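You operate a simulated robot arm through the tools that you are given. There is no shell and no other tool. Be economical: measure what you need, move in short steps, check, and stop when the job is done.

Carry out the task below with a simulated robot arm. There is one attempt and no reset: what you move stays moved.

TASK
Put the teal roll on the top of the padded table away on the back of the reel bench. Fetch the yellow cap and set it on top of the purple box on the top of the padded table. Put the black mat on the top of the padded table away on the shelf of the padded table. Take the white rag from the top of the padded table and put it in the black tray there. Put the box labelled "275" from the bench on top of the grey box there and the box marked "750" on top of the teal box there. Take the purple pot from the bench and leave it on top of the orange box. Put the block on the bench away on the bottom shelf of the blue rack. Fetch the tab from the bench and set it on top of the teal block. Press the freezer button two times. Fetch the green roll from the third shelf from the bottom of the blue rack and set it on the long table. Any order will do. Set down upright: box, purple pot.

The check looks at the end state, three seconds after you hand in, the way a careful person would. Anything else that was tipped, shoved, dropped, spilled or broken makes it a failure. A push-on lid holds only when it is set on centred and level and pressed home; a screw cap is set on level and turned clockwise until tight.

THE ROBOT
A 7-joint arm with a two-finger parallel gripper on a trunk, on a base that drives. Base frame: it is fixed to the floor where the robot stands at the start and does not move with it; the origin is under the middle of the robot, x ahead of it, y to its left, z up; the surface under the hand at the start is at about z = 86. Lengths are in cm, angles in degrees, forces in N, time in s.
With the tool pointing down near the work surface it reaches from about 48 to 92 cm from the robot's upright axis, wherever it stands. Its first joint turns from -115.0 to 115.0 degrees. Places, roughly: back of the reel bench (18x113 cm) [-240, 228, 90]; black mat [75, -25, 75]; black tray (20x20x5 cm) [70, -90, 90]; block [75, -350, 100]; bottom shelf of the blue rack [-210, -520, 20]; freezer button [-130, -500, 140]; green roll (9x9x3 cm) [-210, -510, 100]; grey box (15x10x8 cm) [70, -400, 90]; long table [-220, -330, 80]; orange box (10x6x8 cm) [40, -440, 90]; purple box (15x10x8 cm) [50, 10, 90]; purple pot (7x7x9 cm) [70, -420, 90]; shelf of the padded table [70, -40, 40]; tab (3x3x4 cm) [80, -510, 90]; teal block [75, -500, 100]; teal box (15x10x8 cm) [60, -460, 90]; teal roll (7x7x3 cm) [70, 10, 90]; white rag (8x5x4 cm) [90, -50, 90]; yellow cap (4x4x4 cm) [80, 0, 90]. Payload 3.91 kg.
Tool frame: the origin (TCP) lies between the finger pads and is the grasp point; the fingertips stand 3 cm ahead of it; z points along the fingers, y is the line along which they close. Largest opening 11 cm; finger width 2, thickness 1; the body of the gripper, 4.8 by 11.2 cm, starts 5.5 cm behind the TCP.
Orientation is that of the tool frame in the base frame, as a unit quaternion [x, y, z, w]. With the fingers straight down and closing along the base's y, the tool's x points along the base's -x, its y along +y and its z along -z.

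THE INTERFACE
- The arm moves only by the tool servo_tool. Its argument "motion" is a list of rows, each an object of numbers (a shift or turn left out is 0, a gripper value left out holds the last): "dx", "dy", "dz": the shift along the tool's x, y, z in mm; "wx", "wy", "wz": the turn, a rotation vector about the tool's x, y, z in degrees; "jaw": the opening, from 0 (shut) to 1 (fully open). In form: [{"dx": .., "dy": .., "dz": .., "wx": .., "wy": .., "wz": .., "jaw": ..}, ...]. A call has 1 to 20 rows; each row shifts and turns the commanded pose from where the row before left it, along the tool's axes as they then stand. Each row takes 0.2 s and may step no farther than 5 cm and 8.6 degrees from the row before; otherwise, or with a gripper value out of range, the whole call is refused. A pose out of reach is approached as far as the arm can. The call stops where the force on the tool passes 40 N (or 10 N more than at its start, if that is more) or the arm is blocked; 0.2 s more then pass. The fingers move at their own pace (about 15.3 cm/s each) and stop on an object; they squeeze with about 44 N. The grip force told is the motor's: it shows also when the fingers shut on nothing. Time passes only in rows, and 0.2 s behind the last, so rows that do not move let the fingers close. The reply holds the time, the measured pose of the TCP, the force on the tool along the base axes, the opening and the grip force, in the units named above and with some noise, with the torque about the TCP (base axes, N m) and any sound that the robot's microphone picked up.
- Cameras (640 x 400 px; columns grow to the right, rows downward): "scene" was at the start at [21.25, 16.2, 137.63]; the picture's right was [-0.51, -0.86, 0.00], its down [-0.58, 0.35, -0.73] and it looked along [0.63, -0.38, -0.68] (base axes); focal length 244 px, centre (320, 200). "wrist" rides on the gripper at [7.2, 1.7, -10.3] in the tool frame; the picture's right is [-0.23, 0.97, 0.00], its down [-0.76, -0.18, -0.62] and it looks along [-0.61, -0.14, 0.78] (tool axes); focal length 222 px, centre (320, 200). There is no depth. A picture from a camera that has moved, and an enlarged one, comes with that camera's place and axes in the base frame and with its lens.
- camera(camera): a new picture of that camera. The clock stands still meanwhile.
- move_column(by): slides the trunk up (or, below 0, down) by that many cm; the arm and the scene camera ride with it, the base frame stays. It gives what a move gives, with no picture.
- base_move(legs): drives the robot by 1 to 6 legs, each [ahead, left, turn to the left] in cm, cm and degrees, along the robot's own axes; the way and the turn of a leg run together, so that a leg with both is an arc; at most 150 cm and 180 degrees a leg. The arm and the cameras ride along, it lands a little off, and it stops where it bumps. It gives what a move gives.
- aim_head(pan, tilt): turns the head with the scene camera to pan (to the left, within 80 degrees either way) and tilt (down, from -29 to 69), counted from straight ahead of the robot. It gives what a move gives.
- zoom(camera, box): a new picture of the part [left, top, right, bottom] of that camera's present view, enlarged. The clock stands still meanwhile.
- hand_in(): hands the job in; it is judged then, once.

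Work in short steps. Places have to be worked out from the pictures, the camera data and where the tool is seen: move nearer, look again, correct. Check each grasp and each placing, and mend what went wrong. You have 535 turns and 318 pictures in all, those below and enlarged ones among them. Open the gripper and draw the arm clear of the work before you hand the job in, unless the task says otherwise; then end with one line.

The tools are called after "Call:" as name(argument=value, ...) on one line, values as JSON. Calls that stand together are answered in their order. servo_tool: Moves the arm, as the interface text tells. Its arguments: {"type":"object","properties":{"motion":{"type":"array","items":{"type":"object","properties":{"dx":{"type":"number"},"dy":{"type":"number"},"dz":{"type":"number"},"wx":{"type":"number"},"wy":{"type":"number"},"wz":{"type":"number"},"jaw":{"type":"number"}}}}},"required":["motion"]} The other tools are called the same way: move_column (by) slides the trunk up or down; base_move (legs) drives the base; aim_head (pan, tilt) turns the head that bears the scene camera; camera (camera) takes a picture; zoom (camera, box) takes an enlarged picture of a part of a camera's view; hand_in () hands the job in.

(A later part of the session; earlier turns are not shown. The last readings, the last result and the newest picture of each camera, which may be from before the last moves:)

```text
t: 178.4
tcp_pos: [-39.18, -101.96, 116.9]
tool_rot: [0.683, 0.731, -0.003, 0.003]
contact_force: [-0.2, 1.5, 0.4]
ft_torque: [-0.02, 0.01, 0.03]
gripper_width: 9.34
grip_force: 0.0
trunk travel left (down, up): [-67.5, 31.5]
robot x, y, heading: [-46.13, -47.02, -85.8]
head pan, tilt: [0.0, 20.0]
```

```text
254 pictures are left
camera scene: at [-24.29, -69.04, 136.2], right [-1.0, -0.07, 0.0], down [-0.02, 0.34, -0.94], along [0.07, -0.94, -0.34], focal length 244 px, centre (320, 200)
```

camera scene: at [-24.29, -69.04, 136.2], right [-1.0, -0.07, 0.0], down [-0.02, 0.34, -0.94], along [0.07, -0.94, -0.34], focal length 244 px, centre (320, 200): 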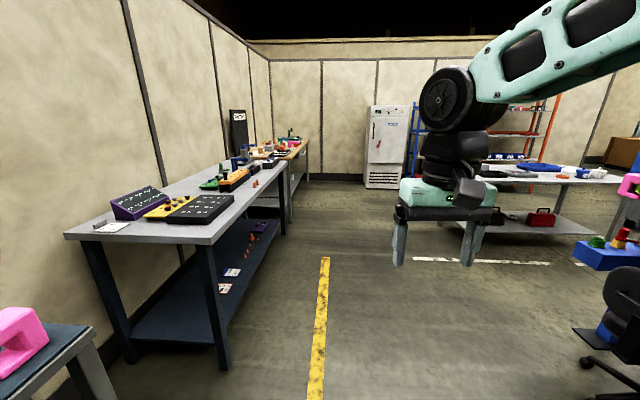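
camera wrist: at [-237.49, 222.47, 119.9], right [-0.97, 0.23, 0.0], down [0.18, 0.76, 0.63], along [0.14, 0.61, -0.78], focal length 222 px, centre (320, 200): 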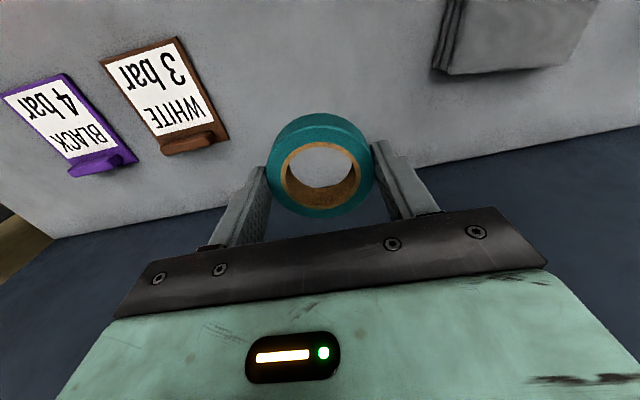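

Aisle is clear. Drive ahead along it.

Call:
base_move(legs=[[0, 0, -4], [140, 0, 0], [110, 0, 0]])

Call:
aim_head(pan=40, tilt=25)

Call:
camera(camera="scene")

Call:
aim_head(pan=-10, tilt=25)

Call:
camera(camera="scene")

```text
t: 191.2
tcp_pos: [-32.5, -353.77, 116.94]
tool_rot: [0.692, 0.722, -0.001, 0.002]
contact_force: [0.2, -0.4, 0.3]
ft_torque: [0.02, 0.01, 0.0]
gripper_width: 9.34
grip_force: 0.1
trunk travel left (down, up): [-67.5, 31.5]
robot x, y, heading: [-38.65, -298.31, -87.6]
head pan, tilt: [0.0, 20.0]
```

```text
t: 192.2
tcp_pos: [-32.61, -353.76, 116.86]
tool_rot: [0.692, 0.722, -0.001, 0.003]
contact_force: [0.3, 0.1, -0.1]
ft_torque: [-0.01, -0.04, 0.04]
gripper_width: 9.33
grip_force: 0.1
trunk travel left (down, up): [-67.5, 31.5]
robot x, y, heading: [-38.32, -298.97, -87.5]
head pan, tilt: [40.0, 25.0]
```

```text
253 pictures are left
camera scene: at [-11.07, -318.67, 135.4], right [-0.74, -0.67, 0.0], down [-0.28, 0.31, -0.91], along [0.61, -0.67, -0.42], focal length 244 px, centre (320, 200)
```

scene: 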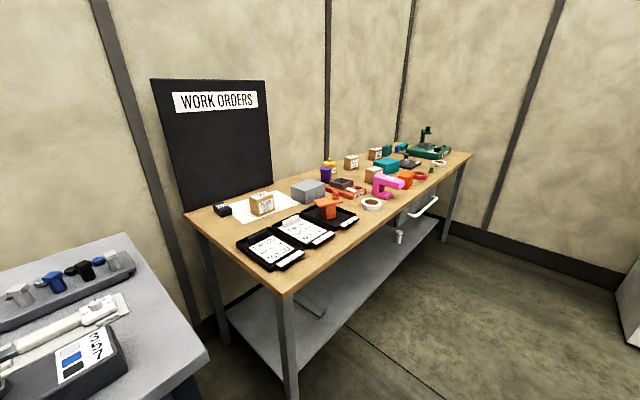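

```text
t: 193.4
tcp_pos: [-32.49, -353.81, 116.97]
tool_rot: [0.693, 0.721, -0.002, 0.003]
contact_force: [0.7, 0.0, -0.1]
ft_torque: [0.0, -0.02, -0.01]
gripper_width: 9.34
grip_force: 0.0
trunk travel left (down, up): [-67.5, 31.5]
robot x, y, heading: [-38.78, -298.45, -87.4]
head pan, tilt: [-10.0, 25.0]
```

```text
252 pictures are left
camera scene: at [-18.49, -321.01, 135.4], right [-0.99, 0.13, 0.0], down [0.06, 0.42, -0.91], along [-0.12, -0.9, -0.42], focal length 244 px, centre (320, 200)
```

scene: 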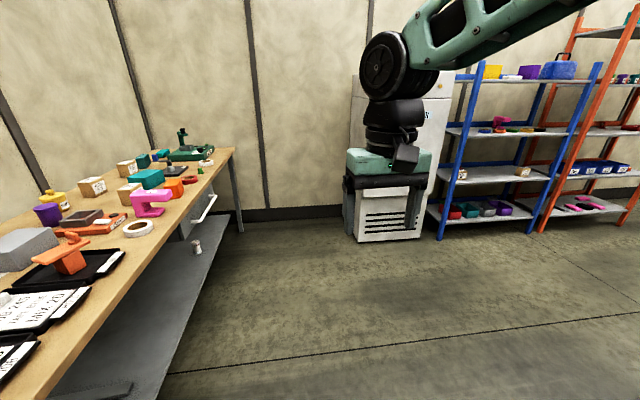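

Bench found: front edge x≈27, y from -345 to -540. Advance, then turn to face it.

Call:
base_move(legs=[[95, 0, 0], [0, 0, 87.5]])

Call:
aim_head(pan=0, tilt=40)

Call:
camera(camera="scene")

```text
t: 202.0
tcp_pos: [20.06, -392.77, 116.99]
tool_rot: [0.028, 1.0, 0.001, 0.004]
contact_force: [0.5, 0.1, 0.3]
ft_torque: [0.02, 0.01, -0.04]
gripper_width: 9.35
grip_force: 0.0
trunk travel left (down, up): [-67.5, 31.5]
robot x, y, heading: [-35.58, -392.94, -2.9]
head pan, tilt: [-10.0, 25.0]
```

```text
t: 202.8
tcp_pos: [19.92, -392.79, 116.81]
tool_rot: [0.028, 1.0, 0.002, 0.004]
contact_force: [0.2, -0.6, 0.9]
ft_torque: [0.01, -0.02, 0.01]
gripper_width: 9.36
grip_force: 0.1
trunk travel left (down, up): [-67.5, 31.5]
robot x, y, heading: [-35.72, -393.16, -3.3]
head pan, tilt: [0.0, 40.0]
```

```text
251 pictures are left
camera scene: at [-11.82, -373.95, 133.07], right [-0.05, -1.0, 0.0], down [-0.64, 0.03, -0.77], along [0.77, -0.04, -0.64], focal length 244 px, centre (320, 200)
```

scene: 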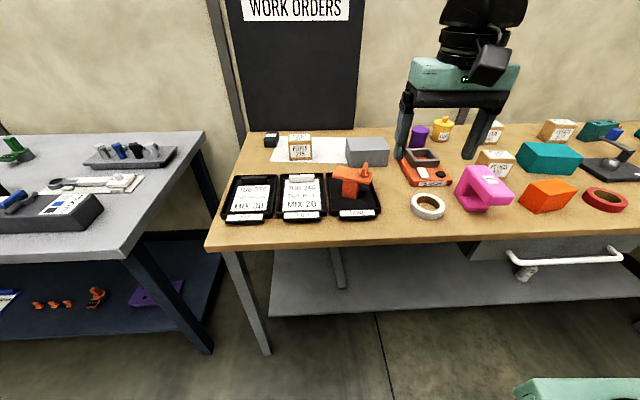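

Call:
zoom(camera="scene", box=[220, 110, 420, 235])

Call:
zoom(camera="scene", box=[390, 100, 640, 230])

```text
3.20 times, centred on (320, 172) of scene
camera zoom: at [-11.82, -373.95, 133.07], right [-0.05, -1.0, 0.0], down [-0.64, 0.03, -0.77], along [0.77, -0.04, -0.64], focal length 780 px, centre (320, 288)
```

zoom: 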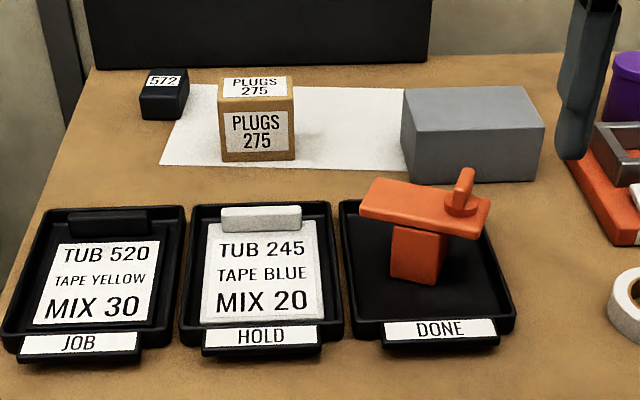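

```text
2.56 times, centred on (515, 165) of scene
camera zoom: at [-11.82, -373.95, 133.07], right [-0.05, -1.0, 0.0], down [-0.64, 0.03, -0.77], along [0.77, -0.04, -0.64], focal length 624 px, centre (-179, 290)
```

zoom: 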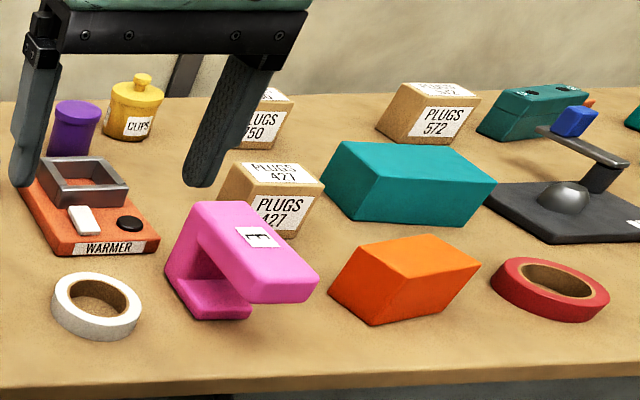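

Boxes identified. Move closer and square up (x≈-10, y≈-385).

Call:
base_move(legs=[[0, 8, 3.1], [24, 0, 0]])

Call:
camera(camera="scene")

Call:
camera(camera="wrist")

```text
t: 205.2
tcp_pos: [44.07, -382.06, 116.94]
tool_rot: [0.004, 1.0, 0.001, 0.003]
contact_force: [0.5, -0.9, -0.3]
ft_torque: [-0.01, -0.01, -0.02]
gripper_width: 9.36
grip_force: 0.1
trunk travel left (down, up): [-67.5, 31.5]
robot x, y, heading: [-11.34, -385.04, -0.3]
head pan, tilt: [0.0, 40.0]
```

```text
248 pictures are left
camera scene: at [11.33, -364.82, 133.06], right [-0.01, -1.0, 0.0], down [-0.64, 0.0, -0.77], along [0.77, 0.0, -0.64], focal length 244 px, centre (320, 200)
```

scene: 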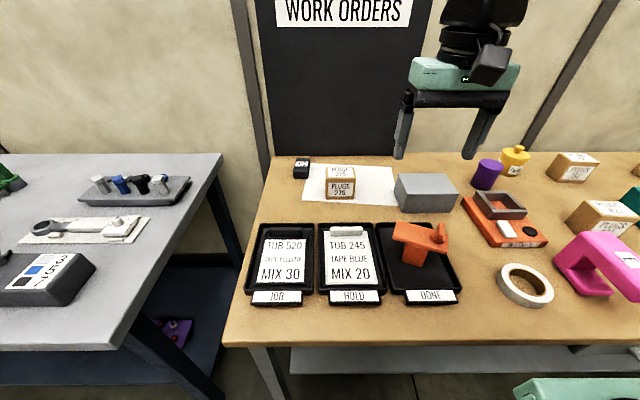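

```text
247 pictures are left
camera wrist: at [36.76, -380.32, 127.25], right [0.23, 0.97, 0.0], down [0.76, -0.18, 0.63], along [0.61, -0.15, -0.78], focal length 222 px, centre (320, 200)
```

wrist: 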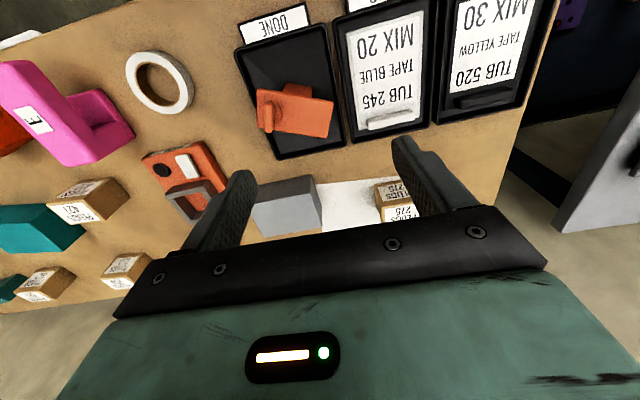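

Box 275 at about (72, -371). Moving above it and viewing via wrist.

Call:
servo_tool(motion=[{"dx": -40, "dy": 16, "jaw": 1}, {"dx": -40, "dy": 16}, {"dx": -40, "dy": 16}, {"dx": -40, "dy": 16}, {"dx": -40, "dy": 16}, {"dx": -40, "dy": 16}, {"dx": -30, "dy": 14, "dz": 30}, {"dz": 40}, {}])

Call:
camera(camera="wrist")

```text
t: 207.2
tcp_pos: [71.07, -371.47, 110.13]
tool_rot: [0.004, 1.0, 0.001, 0.004]
contact_force: [0.0, -0.2, 0.5]
ft_torque: [-0.02, -0.03, 0.0]
gripper_width: 10.96
grip_force: 0.1
trunk travel left (down, up): [-67.5, 31.5]
robot x, y, heading: [-11.46, -385.25, -0.4]
head pan, tilt: [0.0, 40.0]
```

```text
246 pictures are left
camera wrist: at [63.72, -369.64, 120.47], right [0.23, 0.97, 0.0], down [0.76, -0.18, 0.63], along [0.61, -0.14, -0.78], focal length 222 px, centre (320, 200)
```

wrist: 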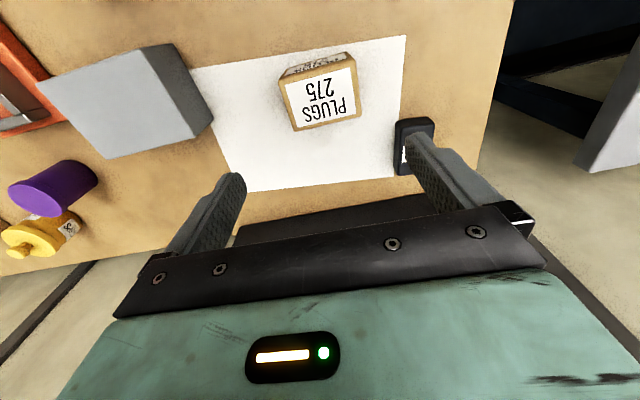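

Refining: box centre ~ (70.2, -370.9). Descend partway and check alignment.

Call:
servo_tool(motion=[{"dx": 8, "dy": 6, "dz": 40}, {"dz": 30}, {}])

Call:
camera(camera="wrist")

Call:
zoom(camera="scene", box=[270, 110, 430, 210])

```text
t: 208.0
tcp_pos: [70.24, -370.79, 102.97]
tool_rot: [0.003, 1.0, 0.0, 0.003]
contact_force: [0.4, 0.3, -0.3]
ft_torque: [-0.02, 0.0, 0.01]
gripper_width: 11.0
grip_force: 0.1
trunk travel left (down, up): [-67.5, 31.5]
robot x, y, heading: [-11.59, -385.17, -0.2]
head pan, tilt: [0.0, 40.0]
```

```text
245 pictures are left
camera wrist: at [62.97, -368.96, 113.29], right [0.23, 0.97, 0.0], down [0.76, -0.18, 0.63], along [0.61, -0.15, -0.78], focal length 222 px, centre (320, 200)
```

wrist: 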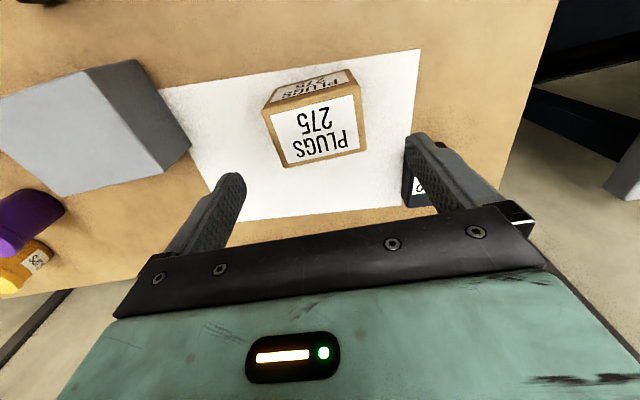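

```text
4.00 times, centred on (350, 160) of scene
camera zoom: at [11.33, -364.82, 133.06], right [-0.01, -1.0, 0.0], down [-0.64, 0.0, -0.77], along [0.77, 0.0, -0.64], focal length 975 px, centre (200, 360)
```

zoom: 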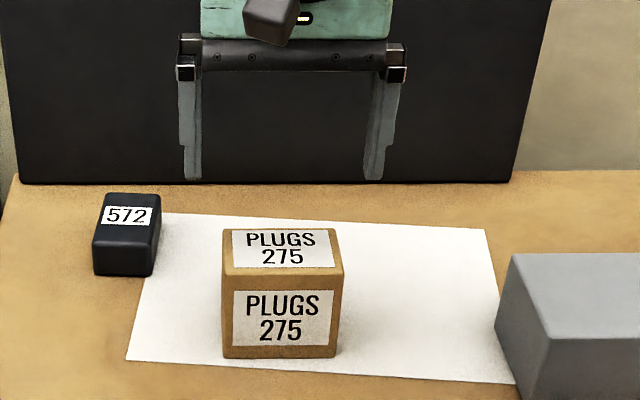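

Box centre ≈ (71, -371.3). Descending to grip.

Call:
servo_tool(motion=[{"dx": -7, "dy": -4, "dz": 20}, {"dz": 40}, {"dz": 30}, {"dz": 20}, {"dz": 8}, {}, {"jaw": 0}, {}, {}])

Call:
camera(camera="wrist")

```text
t: 210.0
tcp_pos: [71.41, -371.08, 91.21]
tool_rot: [0.003, 1.0, 0.0, 0.003]
contact_force: [0.7, 0.0, -0.4]
ft_torque: [-0.05, -0.08, 0.04]
gripper_width: 8.49
grip_force: 43.6
trunk travel left (down, up): [-67.5, 31.5]
robot x, y, heading: [-11.21, -385.27, -0.2]
head pan, tilt: [0.0, 40.0]
```

```text
243 pictures are left
camera wrist: at [64.02, -369.36, 101.59], right [0.23, 0.97, 0.0], down [0.76, -0.18, 0.63], along [0.61, -0.15, -0.78], focal length 222 px, centre (320, 200)
```

wrist: 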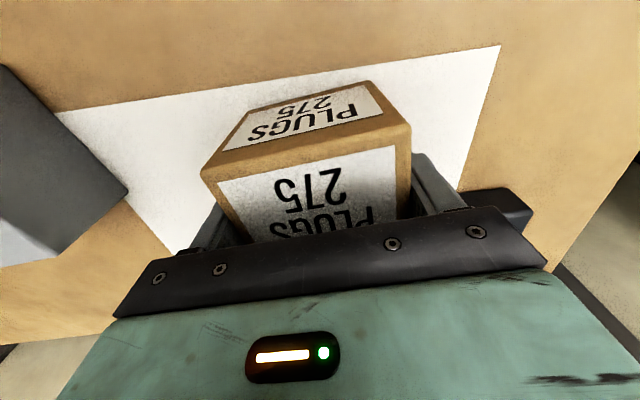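

Gripped. Lift straight up and look at the grey box.

Call:
servo_tool(motion=[{"dz": -40}, {"dz": -40}, {"dz": -40}, {"dz": -30}, {"dx": 10, "dy": -45}, {"dx": 10, "dy": -45}, {"dx": 10, "dy": -45}, {"dx": 10, "dy": -45}, {}])

Call:
camera(camera="wrist")

Call:
zoom(camera="scene", box=[320, 80, 520, 230])

```text
t: 212.0
tcp_pos: [66.91, -389.18, 106.03]
tool_rot: [0.003, 1.0, 0.001, 0.004]
contact_force: [0.4, 0.5, -2.0]
ft_torque: [-0.03, -0.01, -0.01]
gripper_width: 8.48
grip_force: 43.6
trunk travel left (down, up): [-67.5, 31.5]
robot x, y, heading: [-11.19, -384.98, -0.1]
head pan, tilt: [0.0, 40.0]
```

```text
242 pictures are left
camera wrist: at [59.59, -387.43, 116.46], right [0.23, 0.97, 0.0], down [0.76, -0.18, 0.63], along [0.61, -0.14, -0.78], focal length 222 px, centre (320, 200)
```

wrist: 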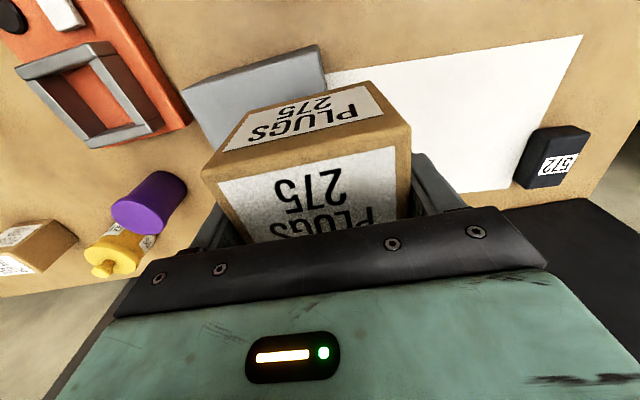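

```text
2.67 times, centred on (420, 155) of scene
camera zoom: at [11.34, -364.82, 133.06], right [-0.01, -1.0, 0.0], down [-0.64, 0.0, -0.77], along [0.77, 0.0, -0.64], focal length 650 px, centre (53, 320)
```

zoom: 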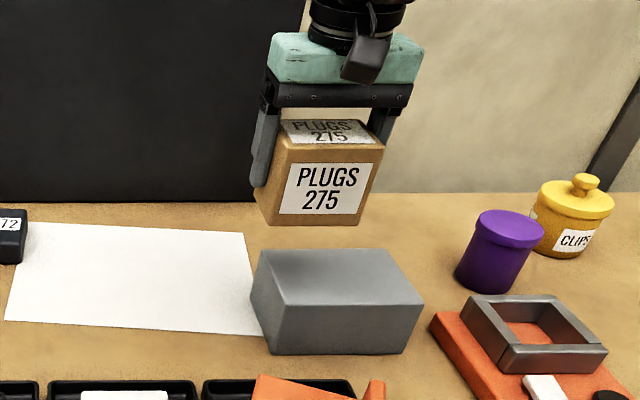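

Grey box top centre at (67, -394.6, ~92.8). Move over and lower slowly.

Call:
servo_tool(motion=[{"dx": -3, "dy": -27}, {"dx": -2, "dy": -27}, {"dz": 40}, {"dz": 15}, {"dz": 5}, {}])

Call:
zoom(camera="scene", box=[340, 80, 520, 220])

```text
t: 213.4
tcp_pos: [67.46, -394.55, 100.27]
tool_rot: [0.003, 1.0, 0.001, 0.002]
contact_force: [0.4, -0.8, -1.5]
ft_torque: [-0.01, -0.01, 0.0]
gripper_width: 8.48
grip_force: 43.8
trunk travel left (down, up): [-67.5, 31.5]
robot x, y, heading: [-11.38, -385.34, -0.0]
head pan, tilt: [0.0, 40.0]
```

```text
2.86 times, centred on (430, 150) of scene
camera zoom: at [11.34, -364.83, 133.06], right [-0.01, -1.0, 0.0], down [-0.64, 0.0, -0.77], along [0.77, 0.0, -0.64], focal length 697 px, centre (6, 343)
```

zoom: 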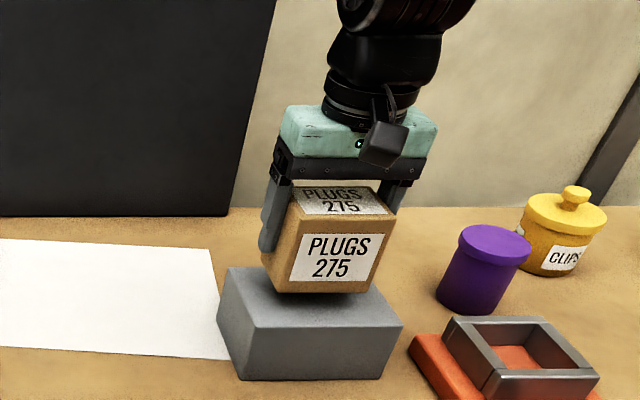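

Call:
servo_tool(motion=[{"dz": 4}, {"dz": 4}, {"dz": 3}, {"dz": 3}, {}])

```text
t: 214.6
tcp_pos: [67.58, -394.45, 98.82]
tool_rot: [0.004, 1.0, 0.001, 0.003]
contact_force: [1.1, 0.7, -1.4]
ft_torque: [-0.01, -0.02, 0.0]
gripper_width: 8.48
grip_force: 43.8
trunk travel left (down, up): [-67.5, 31.5]
robot x, y, heading: [-11.49, -385.17, -0.4]
head pan, tilt: [0.0, 40.0]
```

Call:
servo_tool(motion=[{"dz": 2}, {"dz": 2}, {"dz": 2}, {"dz": 2}, {}])

Call:
zoom(camera="scene", box=[370, 130, 480, 215])

```text
t: 215.8
tcp_pos: [67.47, -394.57, 98.25]
tool_rot: [0.004, 1.0, 0.0, 0.005]
contact_force: [0.4, -1.5, 22.2]
ft_torque: [-0.23, 0.91, 0.07]
gripper_width: 8.49
grip_force: 44.4
trunk travel left (down, up): [-67.5, 31.5]
robot x, y, heading: [-11.32, -385.16, -0.3]
head pan, tilt: [0.0, 40.0]
```

```text
4.71 times, centred on (425, 172) of scene
camera zoom: at [11.24, -364.83, 133.11], right [-0.01, -1.0, 0.0], down [-0.64, 0.0, -0.77], along [0.77, 0.0, -0.64], focal length 1148 px, centre (-174, 329)
```

zoom: 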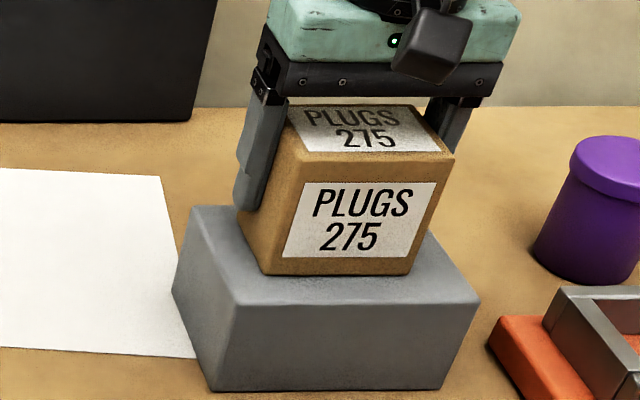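

In contact and well centred. Release and rise.

Call:
servo_tool(motion=[{"dz": -2}, {"jaw": 0.9}, {"jaw": 1}, {"dz": -40}, {"dz": -40}, {"dz": -30}, {}])

Call:
camera(camera="scene")

```text
t: 217.4
tcp_pos: [67.2, -394.36, 109.12]
tool_rot: [0.004, 1.0, 0.0, 0.004]
contact_force: [0.4, 0.0, 0.3]
ft_torque: [-0.01, -0.04, -0.01]
gripper_width: 10.97
grip_force: 0.1
trunk travel left (down, up): [-67.5, 31.5]
robot x, y, heading: [-11.39, -385.13, -0.3]
head pan, tilt: [0.0, 40.0]
```

```text
238 pictures are left
camera scene: at [11.33, -364.83, 133.06], right [-0.01, -1.0, 0.0], down [-0.64, 0.0, -0.77], along [0.77, 0.0, -0.64], focal length 244 px, centre (320, 200)
```

scene: 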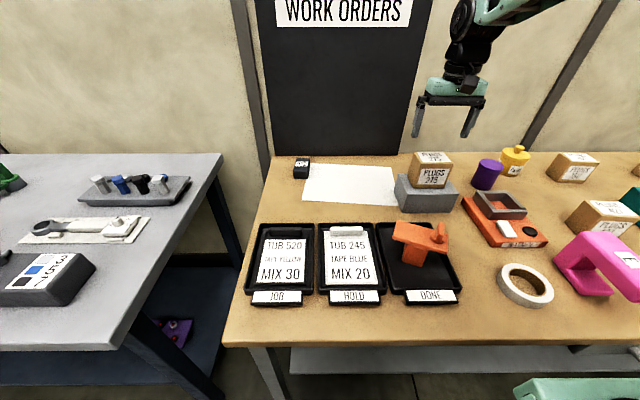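

275 is on the grey box. Move right along the bench for the pot and 750 box.

Call:
servo_tool(motion=[{"dz": -40}, {"dz": -40}, {"dx": 40}, {"dx": 40}, {"dx": 40}, {}])

Call:
base_move(legs=[[0, -52, 0]])

Call:
camera(camera="scene")

Call:
camera(camera="wrist")

```text
t: 218.8
tcp_pos: [55.35, -394.26, 117.12]
tool_rot: [0.003, 1.0, 0.001, 0.003]
contact_force: [-0.4, -0.9, 0.6]
ft_torque: [-0.03, -0.01, 0.0]
gripper_width: 10.98
grip_force: 0.0
trunk travel left (down, up): [-67.5, 31.5]
robot x, y, heading: [-11.35, -385.29, -0.3]
head pan, tilt: [0.0, 40.0]
```

```text
t: 221.8
tcp_pos: [54.95, -445.68, 117.07]
tool_rot: [0.003, 1.0, 0.001, 0.003]
contact_force: [0.3, 0.4, -0.7]
ft_torque: [0.0, 0.02, -0.01]
gripper_width: 10.99
grip_force: 0.1
trunk travel left (down, up): [-67.5, 31.5]
robot x, y, heading: [-11.88, -436.31, -0.5]
head pan, tilt: [0.0, 40.0]
```

```text
237 pictures are left
camera scene: at [11.04, -416.14, 133.06], right [-0.01, -1.0, 0.0], down [-0.64, 0.0, -0.77], along [0.77, 0.0, -0.64], focal length 244 px, centre (320, 200)
```

scene: 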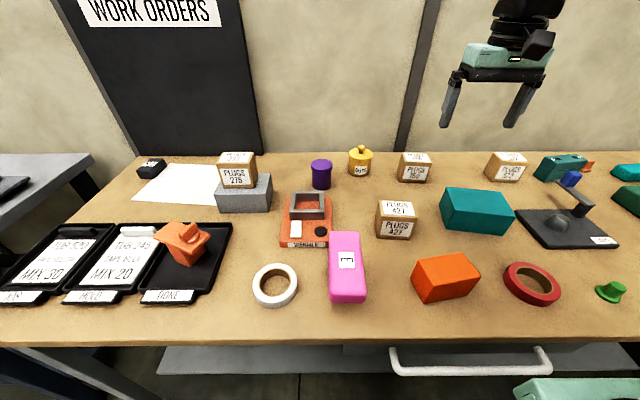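

```text
236 pictures are left
camera wrist: at [47.65, -443.76, 127.32], right [0.23, 0.97, 0.0], down [0.76, -0.18, 0.63], along [0.61, -0.15, -0.78], focal length 222 px, centre (320, 200)
```

wrist: 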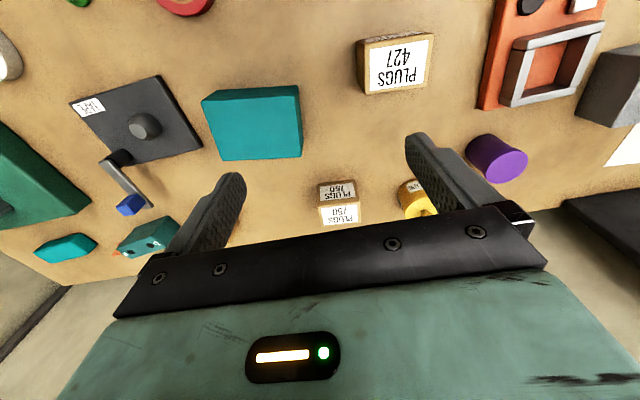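

Pot at about (76, -416.5). Moving above it.

Call:
servo_tool(motion=[{"dx": -30, "dy": 42, "jaw": 0.85}, {"dx": -30, "dy": 42}, {"dx": -30, "dy": 42}, {"dx": -30, "dy": 42}, {"dx": -30, "dy": 42}, {"dx": -30, "dy": 42}, {"dx": -28, "dy": 40}, {"dz": 30}, {"dz": 30}, {}])

Call:
camera(camera="wrist")

Call:
zoom(camera="scene", box=[260, 80, 460, 210])

```text
refused: row 1 steps farther than a row can; nothing moved
```

```text
235 pictures are left
camera wrist: at [47.65, -443.76, 127.32], right [0.23, 0.97, 0.0], down [0.76, -0.18, 0.63], along [0.61, -0.15, -0.78], focal length 222 px, centre (320, 200)
```

wrist: 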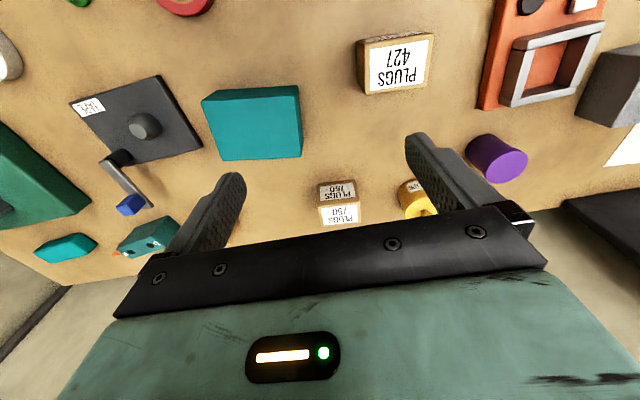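

```text
3.08 times, centred on (360, 145) of scene
camera zoom: at [11.04, -416.14, 133.06], right [-0.01, -1.0, 0.0], down [-0.64, 0.0, -0.77], along [0.77, 0.0, -0.64], focal length 750 px, centre (197, 369)
```

zoom: 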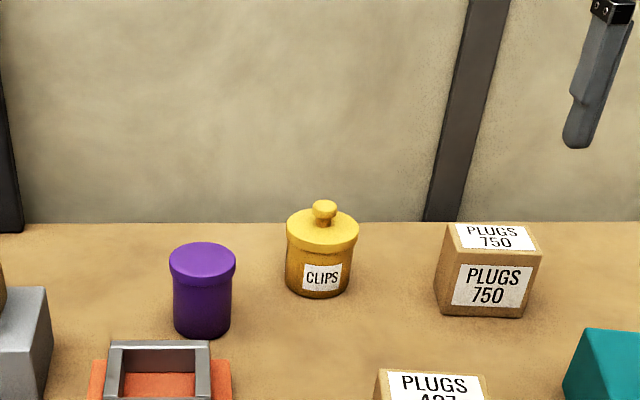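

Call:
servo_tool(motion=[{"dx": -26, "dy": 36, "jaw": 0.85}, {"dx": -26, "dy": 36}, {"dx": -26, "dy": 36}, {"dx": -26, "dy": 36}, {"dx": -26, "dy": 36}, {"dx": -26, "dy": 36}, {"dx": -26, "dy": 36}, {"dx": -23, "dy": 36}, {"dz": 40}, {"dz": 30}, {}])

Call:
camera(camera="wrist")

Call:
zoom(camera="scene", box=[260, 80, 460, 210])

```text
t: 224.2
tcp_pos: [72.79, -418.66, 109.38]
tool_rot: [0.004, 1.0, 0.0, 0.002]
contact_force: [-0.9, -0.4, -0.4]
ft_torque: [0.01, 0.01, 0.02]
gripper_width: 9.34
grip_force: 0.1
out of reach, approached as far as the arm can: row 7, 8, 9, 10
trunk travel left (down, up): [-67.5, 31.5]
robot x, y, heading: [-12.26, -436.69, -0.6]
head pan, tilt: [0.0, 40.0]
```

```text
233 pictures are left
camera wrist: at [65.54, -416.78, 119.74], right [0.23, 0.97, 0.0], down [0.76, -0.18, 0.63], along [0.61, -0.15, -0.78], focal length 222 px, centre (320, 200)
```

wrist: 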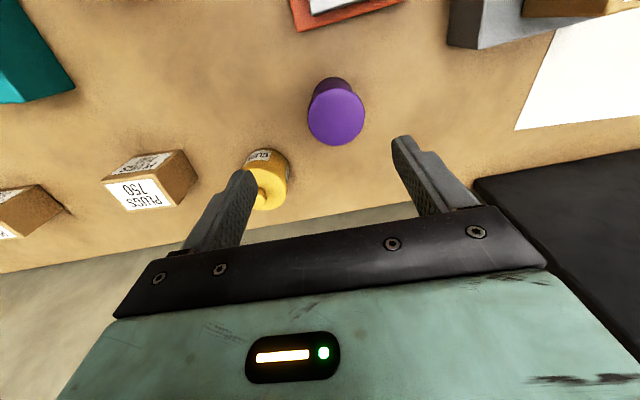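

```text
3.08 times, centred on (360, 145) of scene
camera zoom: at [11.03, -416.13, 133.06], right [-0.01, -1.0, 0.0], down [-0.64, 0.0, -0.77], along [0.77, 0.0, -0.64], focal length 750 px, centre (197, 369)
```

zoom: 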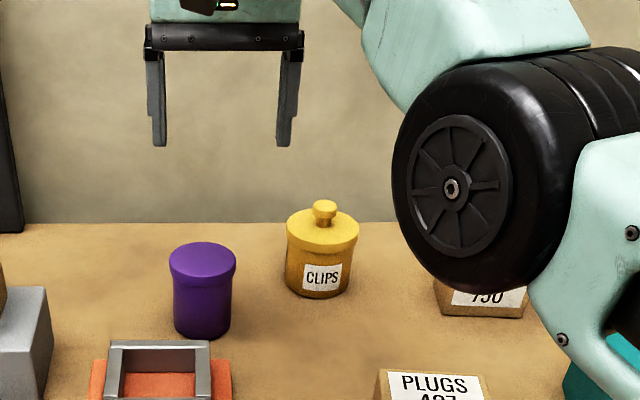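

Slightly out of reach; shift base left 15 and forward 2, then re-aim.

Call:
base_move(legs=[[2, 15, 0.5]])

Call:
servo_tool(motion=[{"dy": -40}, {"dy": -40}, {"dy": -40}, {}])

Call:
camera(camera="wrist")

Call:
camera(camera="scene")

```text
t: 225.6
tcp_pos: [74.68, -403.05, 109.36]
tool_rot: [0.0, 1.0, 0.0, 0.003]
contact_force: [-0.5, 0.3, 0.7]
ft_torque: [0.03, -0.04, -0.03]
gripper_width: 9.34
grip_force: 0.1
trunk travel left (down, up): [-67.5, 31.5]
robot x, y, heading: [-9.15, -421.65, -0.1]
head pan, tilt: [0.0, 40.0]
```

```text
t: 226.6
tcp_pos: [78.46, -413.72, 110.45]
tool_rot: [-0.001, 1.0, 0.001, 0.002]
contact_force: [-0.5, -0.1, -0.5]
ft_torque: [-0.02, -0.01, -0.01]
gripper_width: 9.38
grip_force: 0.0
out of reach, approached as far as the arm can: row 1, 2, 3
trunk travel left (down, up): [-67.5, 31.5]
robot x, y, heading: [-10.03, -421.62, 0.2]
head pan, tilt: [0.0, 40.0]
```

```text
231 pictures are left
camera wrist: at [71.18, -412.0, 120.87], right [0.23, 0.97, 0.0], down [0.76, -0.18, 0.63], along [0.61, -0.14, -0.78], focal length 222 px, centre (320, 200)
```

wrist: 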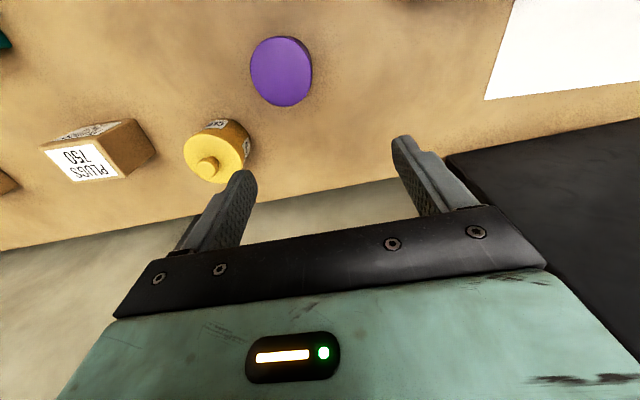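

```text
230 pictures are left
camera scene: at [12.84, -401.09, 133.06], right [0.0, -1.0, 0.0], down [-0.64, 0.0, -0.77], along [0.77, 0.0, -0.64], focal length 244 px, centre (320, 200)
```

scene: 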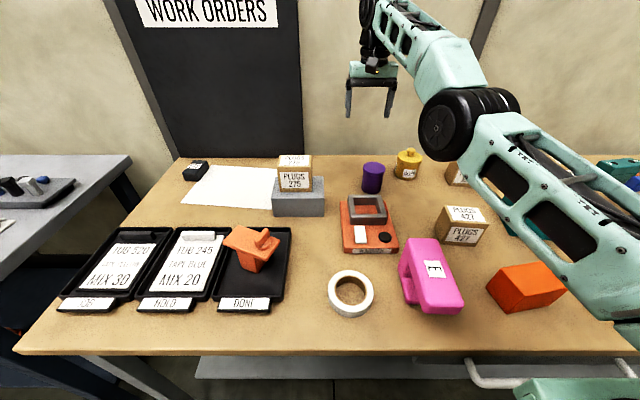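

Pot at about (74.3, -416.8), top ≈95. Move over it and verify.

Call:
servo_tool(motion=[{"dx": 20, "dy": -15}, {"dx": 20, "dy": -15, "dz": 20}, {"dz": 30}, {}])

Call:
camera(camera="wrist")

```text
t: 227.6
tcp_pos: [79.68, -414.66, 106.8]
tool_rot: [0.0, 1.0, 0.0, 0.003]
contact_force: [-0.5, 0.2, 0.4]
ft_torque: [0.0, -0.03, 0.0]
gripper_width: 9.35
grip_force: 0.0
out of reach, approached as far as the arm can: row 1, 2, 3
trunk travel left (down, up): [-67.5, 31.5]
robot x, y, heading: [-9.83, -422.07, 0.0]
head pan, tilt: [0.0, 40.0]
```

```text
229 pictures are left
camera wrist: at [72.5, -412.86, 117.15], right [0.23, 0.97, 0.0], down [0.76, -0.18, 0.63], along [0.61, -0.14, -0.78], focal length 222 px, centre (320, 200)
```

wrist: 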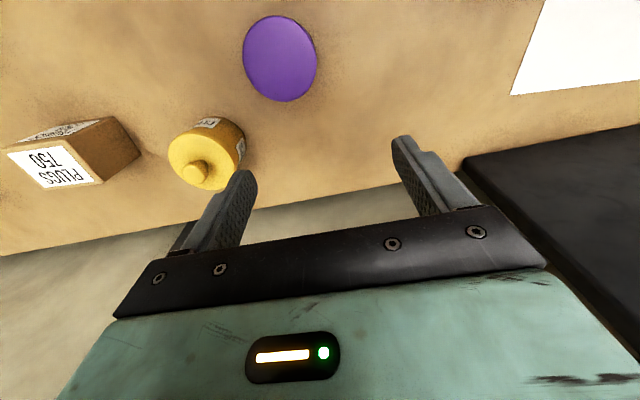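

The commanded pose lies beyond reach; pull it back several cm to regain control.

Call:
servo_tool(motion=[{"dx": 40}, {"dx": 40}, {}])

```text
t: 228.4
tcp_pos: [78.94, -413.14, 108.23]
tool_rot: [0.0, 1.0, 0.0, 0.001]
contact_force: [0.3, 0.3, -0.2]
ft_torque: [0.02, 0.03, -0.02]
gripper_width: 9.35
grip_force: 0.0
out of reach, approached as far as the arm can: row 1, 2
trunk travel left (down, up): [-67.5, 31.5]
robot x, y, heading: [-9.99, -421.72, 0.2]
head pan, tilt: [0.0, 40.0]
```

Call:
servo_tool(motion=[{"dx": 40, "dz": -20}, {"dx": 40, "dz": -20}, {"dx": 40, "dz": -20}, {"dx": 40, "dz": -20}, {}])

Call:
camera(camera="scene")

```text
t: 229.6
tcp_pos: [73.09, -409.67, 119.98]
tool_rot: [0.0, 1.0, 0.0, 0.002]
contact_force: [-0.1, 0.1, 0.0]
ft_torque: [-0.02, 0.0, 0.04]
gripper_width: 9.36
grip_force: 0.0
out of reach, approached as far as the arm can: row 1, 2, 3, 4
trunk travel left (down, up): [-67.5, 31.5]
robot x, y, heading: [-9.96, -421.5, 0.1]
head pan, tilt: [0.0, 40.0]
```

```text
228 pictures are left
camera scene: at [12.84, -401.1, 133.06], right [0.0, -1.0, 0.0], down [-0.64, 0.0, -0.77], along [0.77, 0.0, -0.64], focal length 244 px, centre (320, 200)
```

scene: 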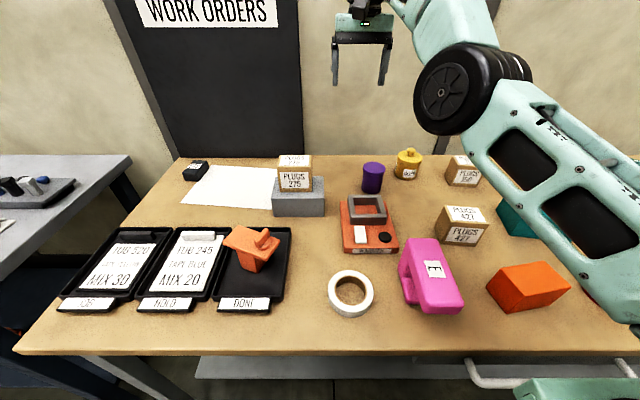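

Call:
servo_tool(motion=[{"dx": 45}, {"dx": 45}, {"dx": 45}, {}])

```text
t: 230.6
tcp_pos: [70.43, -405.67, 122.72]
tool_rot: [0.0, 1.0, 0.0, 0.003]
contact_force: [0.1, 0.5, 0.0]
ft_torque: [-0.03, 0.01, 0.02]
gripper_width: 9.36
grip_force: 0.0
out of reach, approached as far as the arm can: row 1, 2, 3
trunk travel left (down, up): [-67.5, 31.5]
robot x, y, heading: [-9.71, -421.62, -0.0]
head pan, tilt: [0.0, 40.0]
```

Call:
servo_tool(motion=[{"dx": -45}, {"dx": -45}, {"dx": -45}, {}, {}, {}, {}, {}])

```text
t: 232.4
tcp_pos: [71.81, -408.19, 121.93]
tool_rot: [0.0, 1.0, 0.0, 0.002]
contact_force: [0.6, 1.1, 0.0]
ft_torque: [0.0, -0.01, -0.01]
gripper_width: 9.36
grip_force: 0.0
out of reach, approached as far as the arm can: row 1, 2, 3
trunk travel left (down, up): [-67.5, 31.5]
robot x, y, heading: [-9.86, -422.05, 0.4]
head pan, tilt: [0.0, 40.0]
```

The command seems to be far beyond reach (forward-left). Walk it back gradually.

Call:
servo_tool(motion=[{"dx": 40, "dy": -25}, {"dx": 40, "dy": -25}, {"dx": 40, "dy": -25}, {"dx": 40, "dy": -25}, {"dx": 40, "dy": -25}, {"dx": 40, "dy": -25}, {"dx": 40, "dy": -25}, {"dx": 40, "dy": -25}])

```text
t: 234.2
tcp_pos: [39.17, -428.14, 121.82]
tool_rot: [-0.001, 1.0, 0.001, 0.002]
contact_force: [0.5, -0.1, -0.4]
ft_torque: [0.03, 0.09, 0.03]
gripper_width: 9.33
grip_force: 0.1
trunk travel left (down, up): [-67.5, 31.5]
robot x, y, heading: [-9.73, -421.69, 0.0]
head pan, tilt: [0.0, 40.0]
```

Under control again. Approach the pot in smaller calls.

Call:
servo_tool(motion=[{"dx": -35, "dy": 19}, {"dx": -35, "dy": 19}, {"dx": -35, "dy": 19}, {"dx": -35, "dy": 19}, {"dx": -35, "dy": 19}, {"dx": -35, "dy": 19}, {}])

```text
t: 235.8
tcp_pos: [60.41, -416.93, 121.49]
tool_rot: [0.0, 1.0, 0.0, 0.003]
contact_force: [-0.8, 0.2, 0.0]
ft_torque: [-0.01, -0.02, -0.01]
gripper_width: 9.32
grip_force: 0.0
trunk travel left (down, up): [-67.5, 31.5]
robot x, y, heading: [-9.39, -421.68, -0.2]
head pan, tilt: [0.0, 40.0]
```

Call:
servo_tool(motion=[{"dz": 30}, {"dz": 30}, {"dz": 30}, {"dz": 30}, {"dx": -35}, {"dx": -35}, {"dx": -35}, {"dx": -34}, {}])

Call:
camera(camera="wrist")

```text
t: 237.8
tcp_pos: [74.35, -416.54, 109.83]
tool_rot: [-0.002, 1.0, 0.0, 0.003]
contact_force: [-0.3, 0.2, -0.2]
ft_torque: [0.0, -0.02, 0.0]
gripper_width: 9.35
grip_force: 0.1
trunk travel left (down, up): [-67.5, 31.5]
robot x, y, heading: [-9.8, -421.34, -0.3]
head pan, tilt: [0.0, 40.0]
```

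```text
227 pictures are left
camera wrist: at [66.99, -414.83, 120.1], right [0.23, 0.97, 0.0], down [0.76, -0.18, 0.63], along [0.61, -0.14, -0.78], focal length 222 px, centre (320, 200)
```

wrist: 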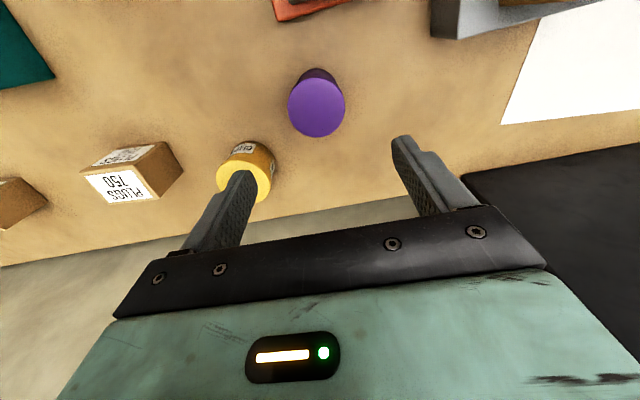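

Aligned with pot. Descend and grip.

Call:
servo_tool(motion=[{"dx": 2, "dy": -3, "dz": 40}, {"dz": 40}, {"dz": 40}, {"dz": 40}, {"dz": 18}, {"dz": 8}, {}])

Call:
servo_tool(motion=[{"jaw": 0}, {}, {}, {}])

Call:
camera(camera="wrist")

```text
t: 239.4
tcp_pos: [74.44, -416.99, 91.13]
tool_rot: [-0.001, 1.0, 0.0, 0.003]
contact_force: [-0.1, 1.0, -0.7]
ft_torque: [-0.01, 0.01, 0.02]
gripper_width: 9.37
grip_force: 0.0
trunk travel left (down, up): [-67.5, 31.5]
robot x, y, heading: [-9.93, -421.14, 0.1]
head pan, tilt: [0.0, 40.0]
```

```text
t: 240.4
tcp_pos: [74.42, -416.91, 91.26]
tool_rot: [-0.001, 1.0, 0.001, 0.003]
contact_force: [-0.3, -0.3, 0.3]
ft_torque: [0.02, -0.05, 0.0]
gripper_width: 6.47
grip_force: 44.2
trunk travel left (down, up): [-67.5, 31.5]
robot x, y, heading: [-9.78, -421.7, 0.2]
head pan, tilt: [0.0, 40.0]
```

```text
226 pictures are left
camera wrist: at [67.13, -415.21, 101.48], right [0.23, 0.97, 0.0], down [0.76, -0.18, 0.63], along [0.61, -0.14, -0.78], focal length 222 px, centre (320, 200)
```

wrist: 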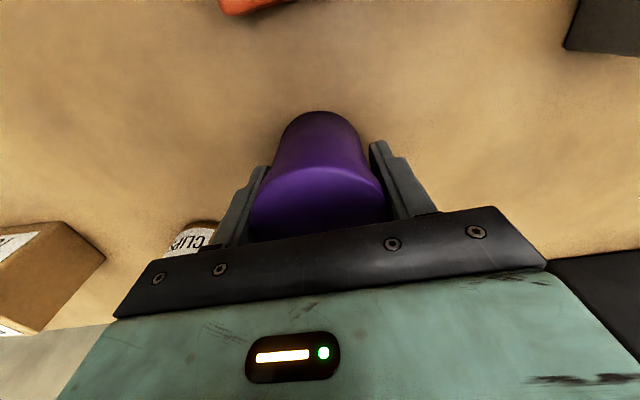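

Gripped. Lift and get a good view of the orange box.

Call:
servo_tool(motion=[{"dz": -40}, {"dz": -40}, {"dz": -40}, {"dz": -40}, {"dz": -40}, {"dx": 40}, {"dx": 40}, {}])

Call:
base_move(legs=[[0, -14, 0]])

Call:
zoom(camera="scene", box=[360, 190, 540, 320])

Call:
camera(camera="scene")

```text
t: 242.2
tcp_pos: [66.18, -417.17, 111.33]
tool_rot: [-0.001, 1.0, 0.0, 0.003]
contact_force: [-1.1, 0.1, -1.3]
ft_torque: [-0.01, -0.02, -0.02]
gripper_width: 6.44
grip_force: 44.5
trunk travel left (down, up): [-67.5, 31.5]
robot x, y, heading: [-9.7, -421.31, 0.1]
head pan, tilt: [0.0, 40.0]
```

```text
t: 243.5
tcp_pos: [66.18, -431.39, 111.2]
tool_rot: [0.0, 1.0, 0.0, 0.003]
contact_force: [-0.9, -0.2, -1.8]
ft_torque: [-0.02, 0.01, 0.01]
gripper_width: 6.48
grip_force: 44.2
trunk travel left (down, up): [-67.5, 31.5]
robot x, y, heading: [-9.96, -435.46, -0.0]
head pan, tilt: [0.0, 40.0]
```

```text
3.08 times, centred on (450, 255) of scene
camera zoom: at [12.91, -415.19, 133.06], right [0.0, -1.0, 0.0], down [-0.64, 0.0, -0.77], along [0.77, 0.0, -0.64], focal length 750 px, centre (-80, 31)
```

zoom: 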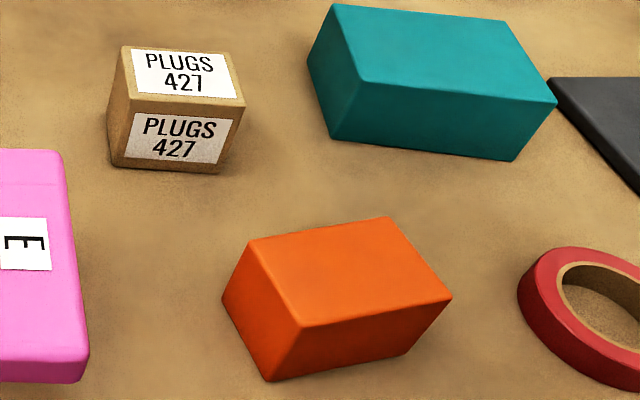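

```text
224 pictures are left
camera scene: at [12.91, -415.19, 133.06], right [0.0, -1.0, 0.0], down [-0.64, 0.0, -0.77], along [0.77, 0.0, -0.64], focal length 244 px, centre (320, 200)
```

scene: 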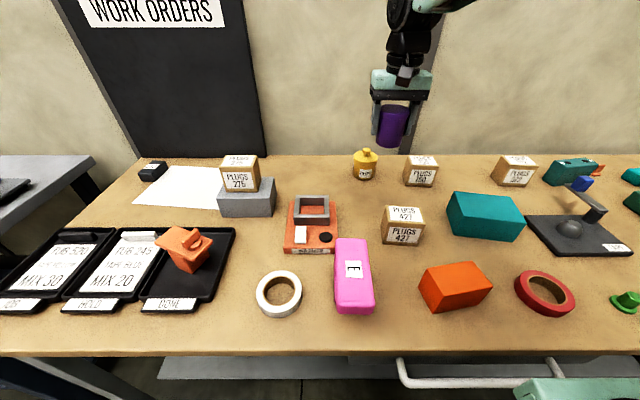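

Orange box top centre ≈ (38.5, -441). Back up 10 cm for comfortable reach and hover over it.

Call:
base_move(legs=[[-12, 0, 0]])

Call:
servo_tool(motion=[{"dx": 36, "dy": -22}, {"dx": 36, "dy": -22}, {"dx": 36, "dy": -22}, {"dx": 36, "dy": -22}, {}])

Call:
camera(camera="wrist")

Call:
zoom(camera="scene", box=[340, 120, 580, 320])

```text
t: 244.8
tcp_pos: [54.39, -431.61, 111.19]
tool_rot: [0.003, 1.0, 0.0, 0.003]
contact_force: [0.0, -0.5, -2.8]
ft_torque: [0.0, 0.02, -0.02]
gripper_width: 6.47
grip_force: 44.3
trunk travel left (down, up): [-67.5, 31.5]
robot x, y, heading: [-21.21, -435.51, -0.4]
head pan, tilt: [0.0, 40.0]
```

```text
t: 246.0
tcp_pos: [39.94, -440.43, 111.32]
tool_rot: [0.003, 1.0, 0.001, 0.003]
contact_force: [0.1, 0.0, -1.2]
ft_torque: [0.02, -0.02, 0.03]
gripper_width: 6.43
grip_force: 44.1
trunk travel left (down, up): [-67.5, 31.5]
robot x, y, heading: [-21.44, -435.69, -0.1]
head pan, tilt: [0.0, 40.0]
```

```text
223 pictures are left
camera wrist: at [32.76, -438.63, 121.63], right [0.23, 0.97, 0.0], down [0.76, -0.18, 0.63], along [0.61, -0.14, -0.78], focal length 222 px, centre (320, 200)
```

wrist: 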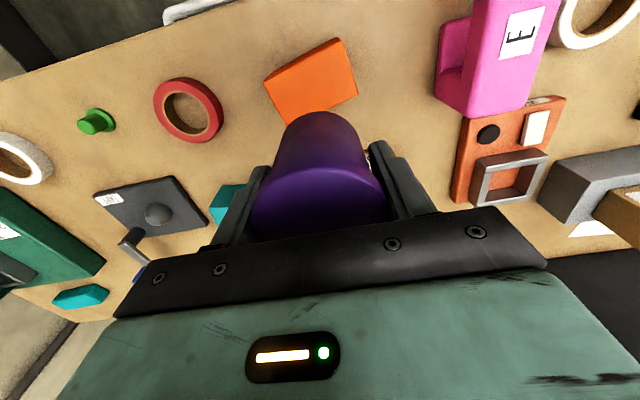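

```text
2.00 times, centred on (460, 220) of scene
camera zoom: at [1.23, -415.23, 133.06], right [0.0, -1.0, 0.0], down [-0.64, 0.0, -0.77], along [0.77, 0.0, -0.64], focal length 488 px, centre (40, 160)
```

zoom: 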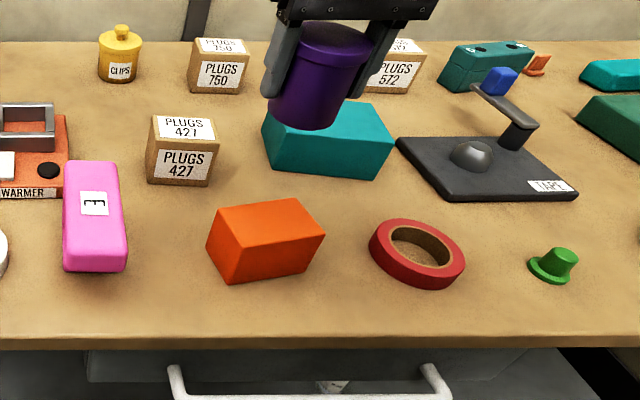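

Orange box centre (37.9, -440.6). Adjust and lower toward contact.

Call:
servo_tool(motion=[{"dx": 18, "dy": -2}, {"dz": 40}, {"dz": 40}, {"dz": 30}, {"dz": 8}, {}])

Call:
zoom(camera="scene", box=[400, 160, 540, 270])

Call:
camera(camera="wrist")

```text
t: 247.4
tcp_pos: [38.24, -440.46, 99.26]
tool_rot: [0.004, 1.0, 0.001, 0.003]
contact_force: [-0.6, 0.5, -1.4]
ft_torque: [0.01, -0.01, 0.01]
gripper_width: 6.44
grip_force: 43.5
trunk travel left (down, up): [-67.5, 31.5]
robot x, y, heading: [-21.52, -435.62, -0.1]
head pan, tilt: [0.0, 40.0]
```

```text
3.64 times, centred on (470, 215) of scene
camera zoom: at [1.21, -415.24, 133.06], right [0.0, -1.0, 0.0], down [-0.64, 0.0, -0.77], along [0.77, 0.0, -0.64], focal length 887 px, centre (-226, 146)
```

zoom: 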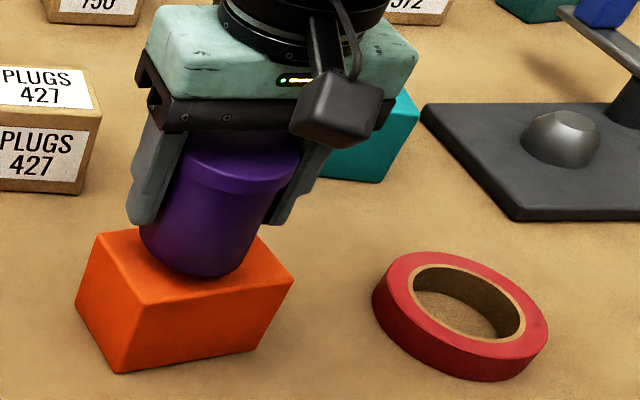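

```text
220 pictures are left
camera wrist: at [30.99, -438.62, 109.67], right [0.23, 0.97, 0.0], down [0.76, -0.18, 0.63], along [0.61, -0.14, -0.78], focal length 222 px, centre (320, 200)
```

wrist: 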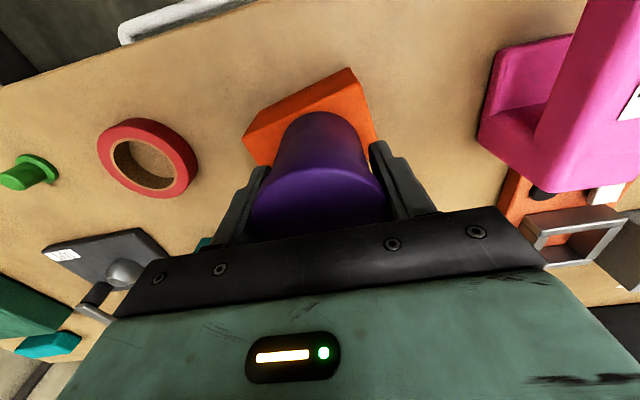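

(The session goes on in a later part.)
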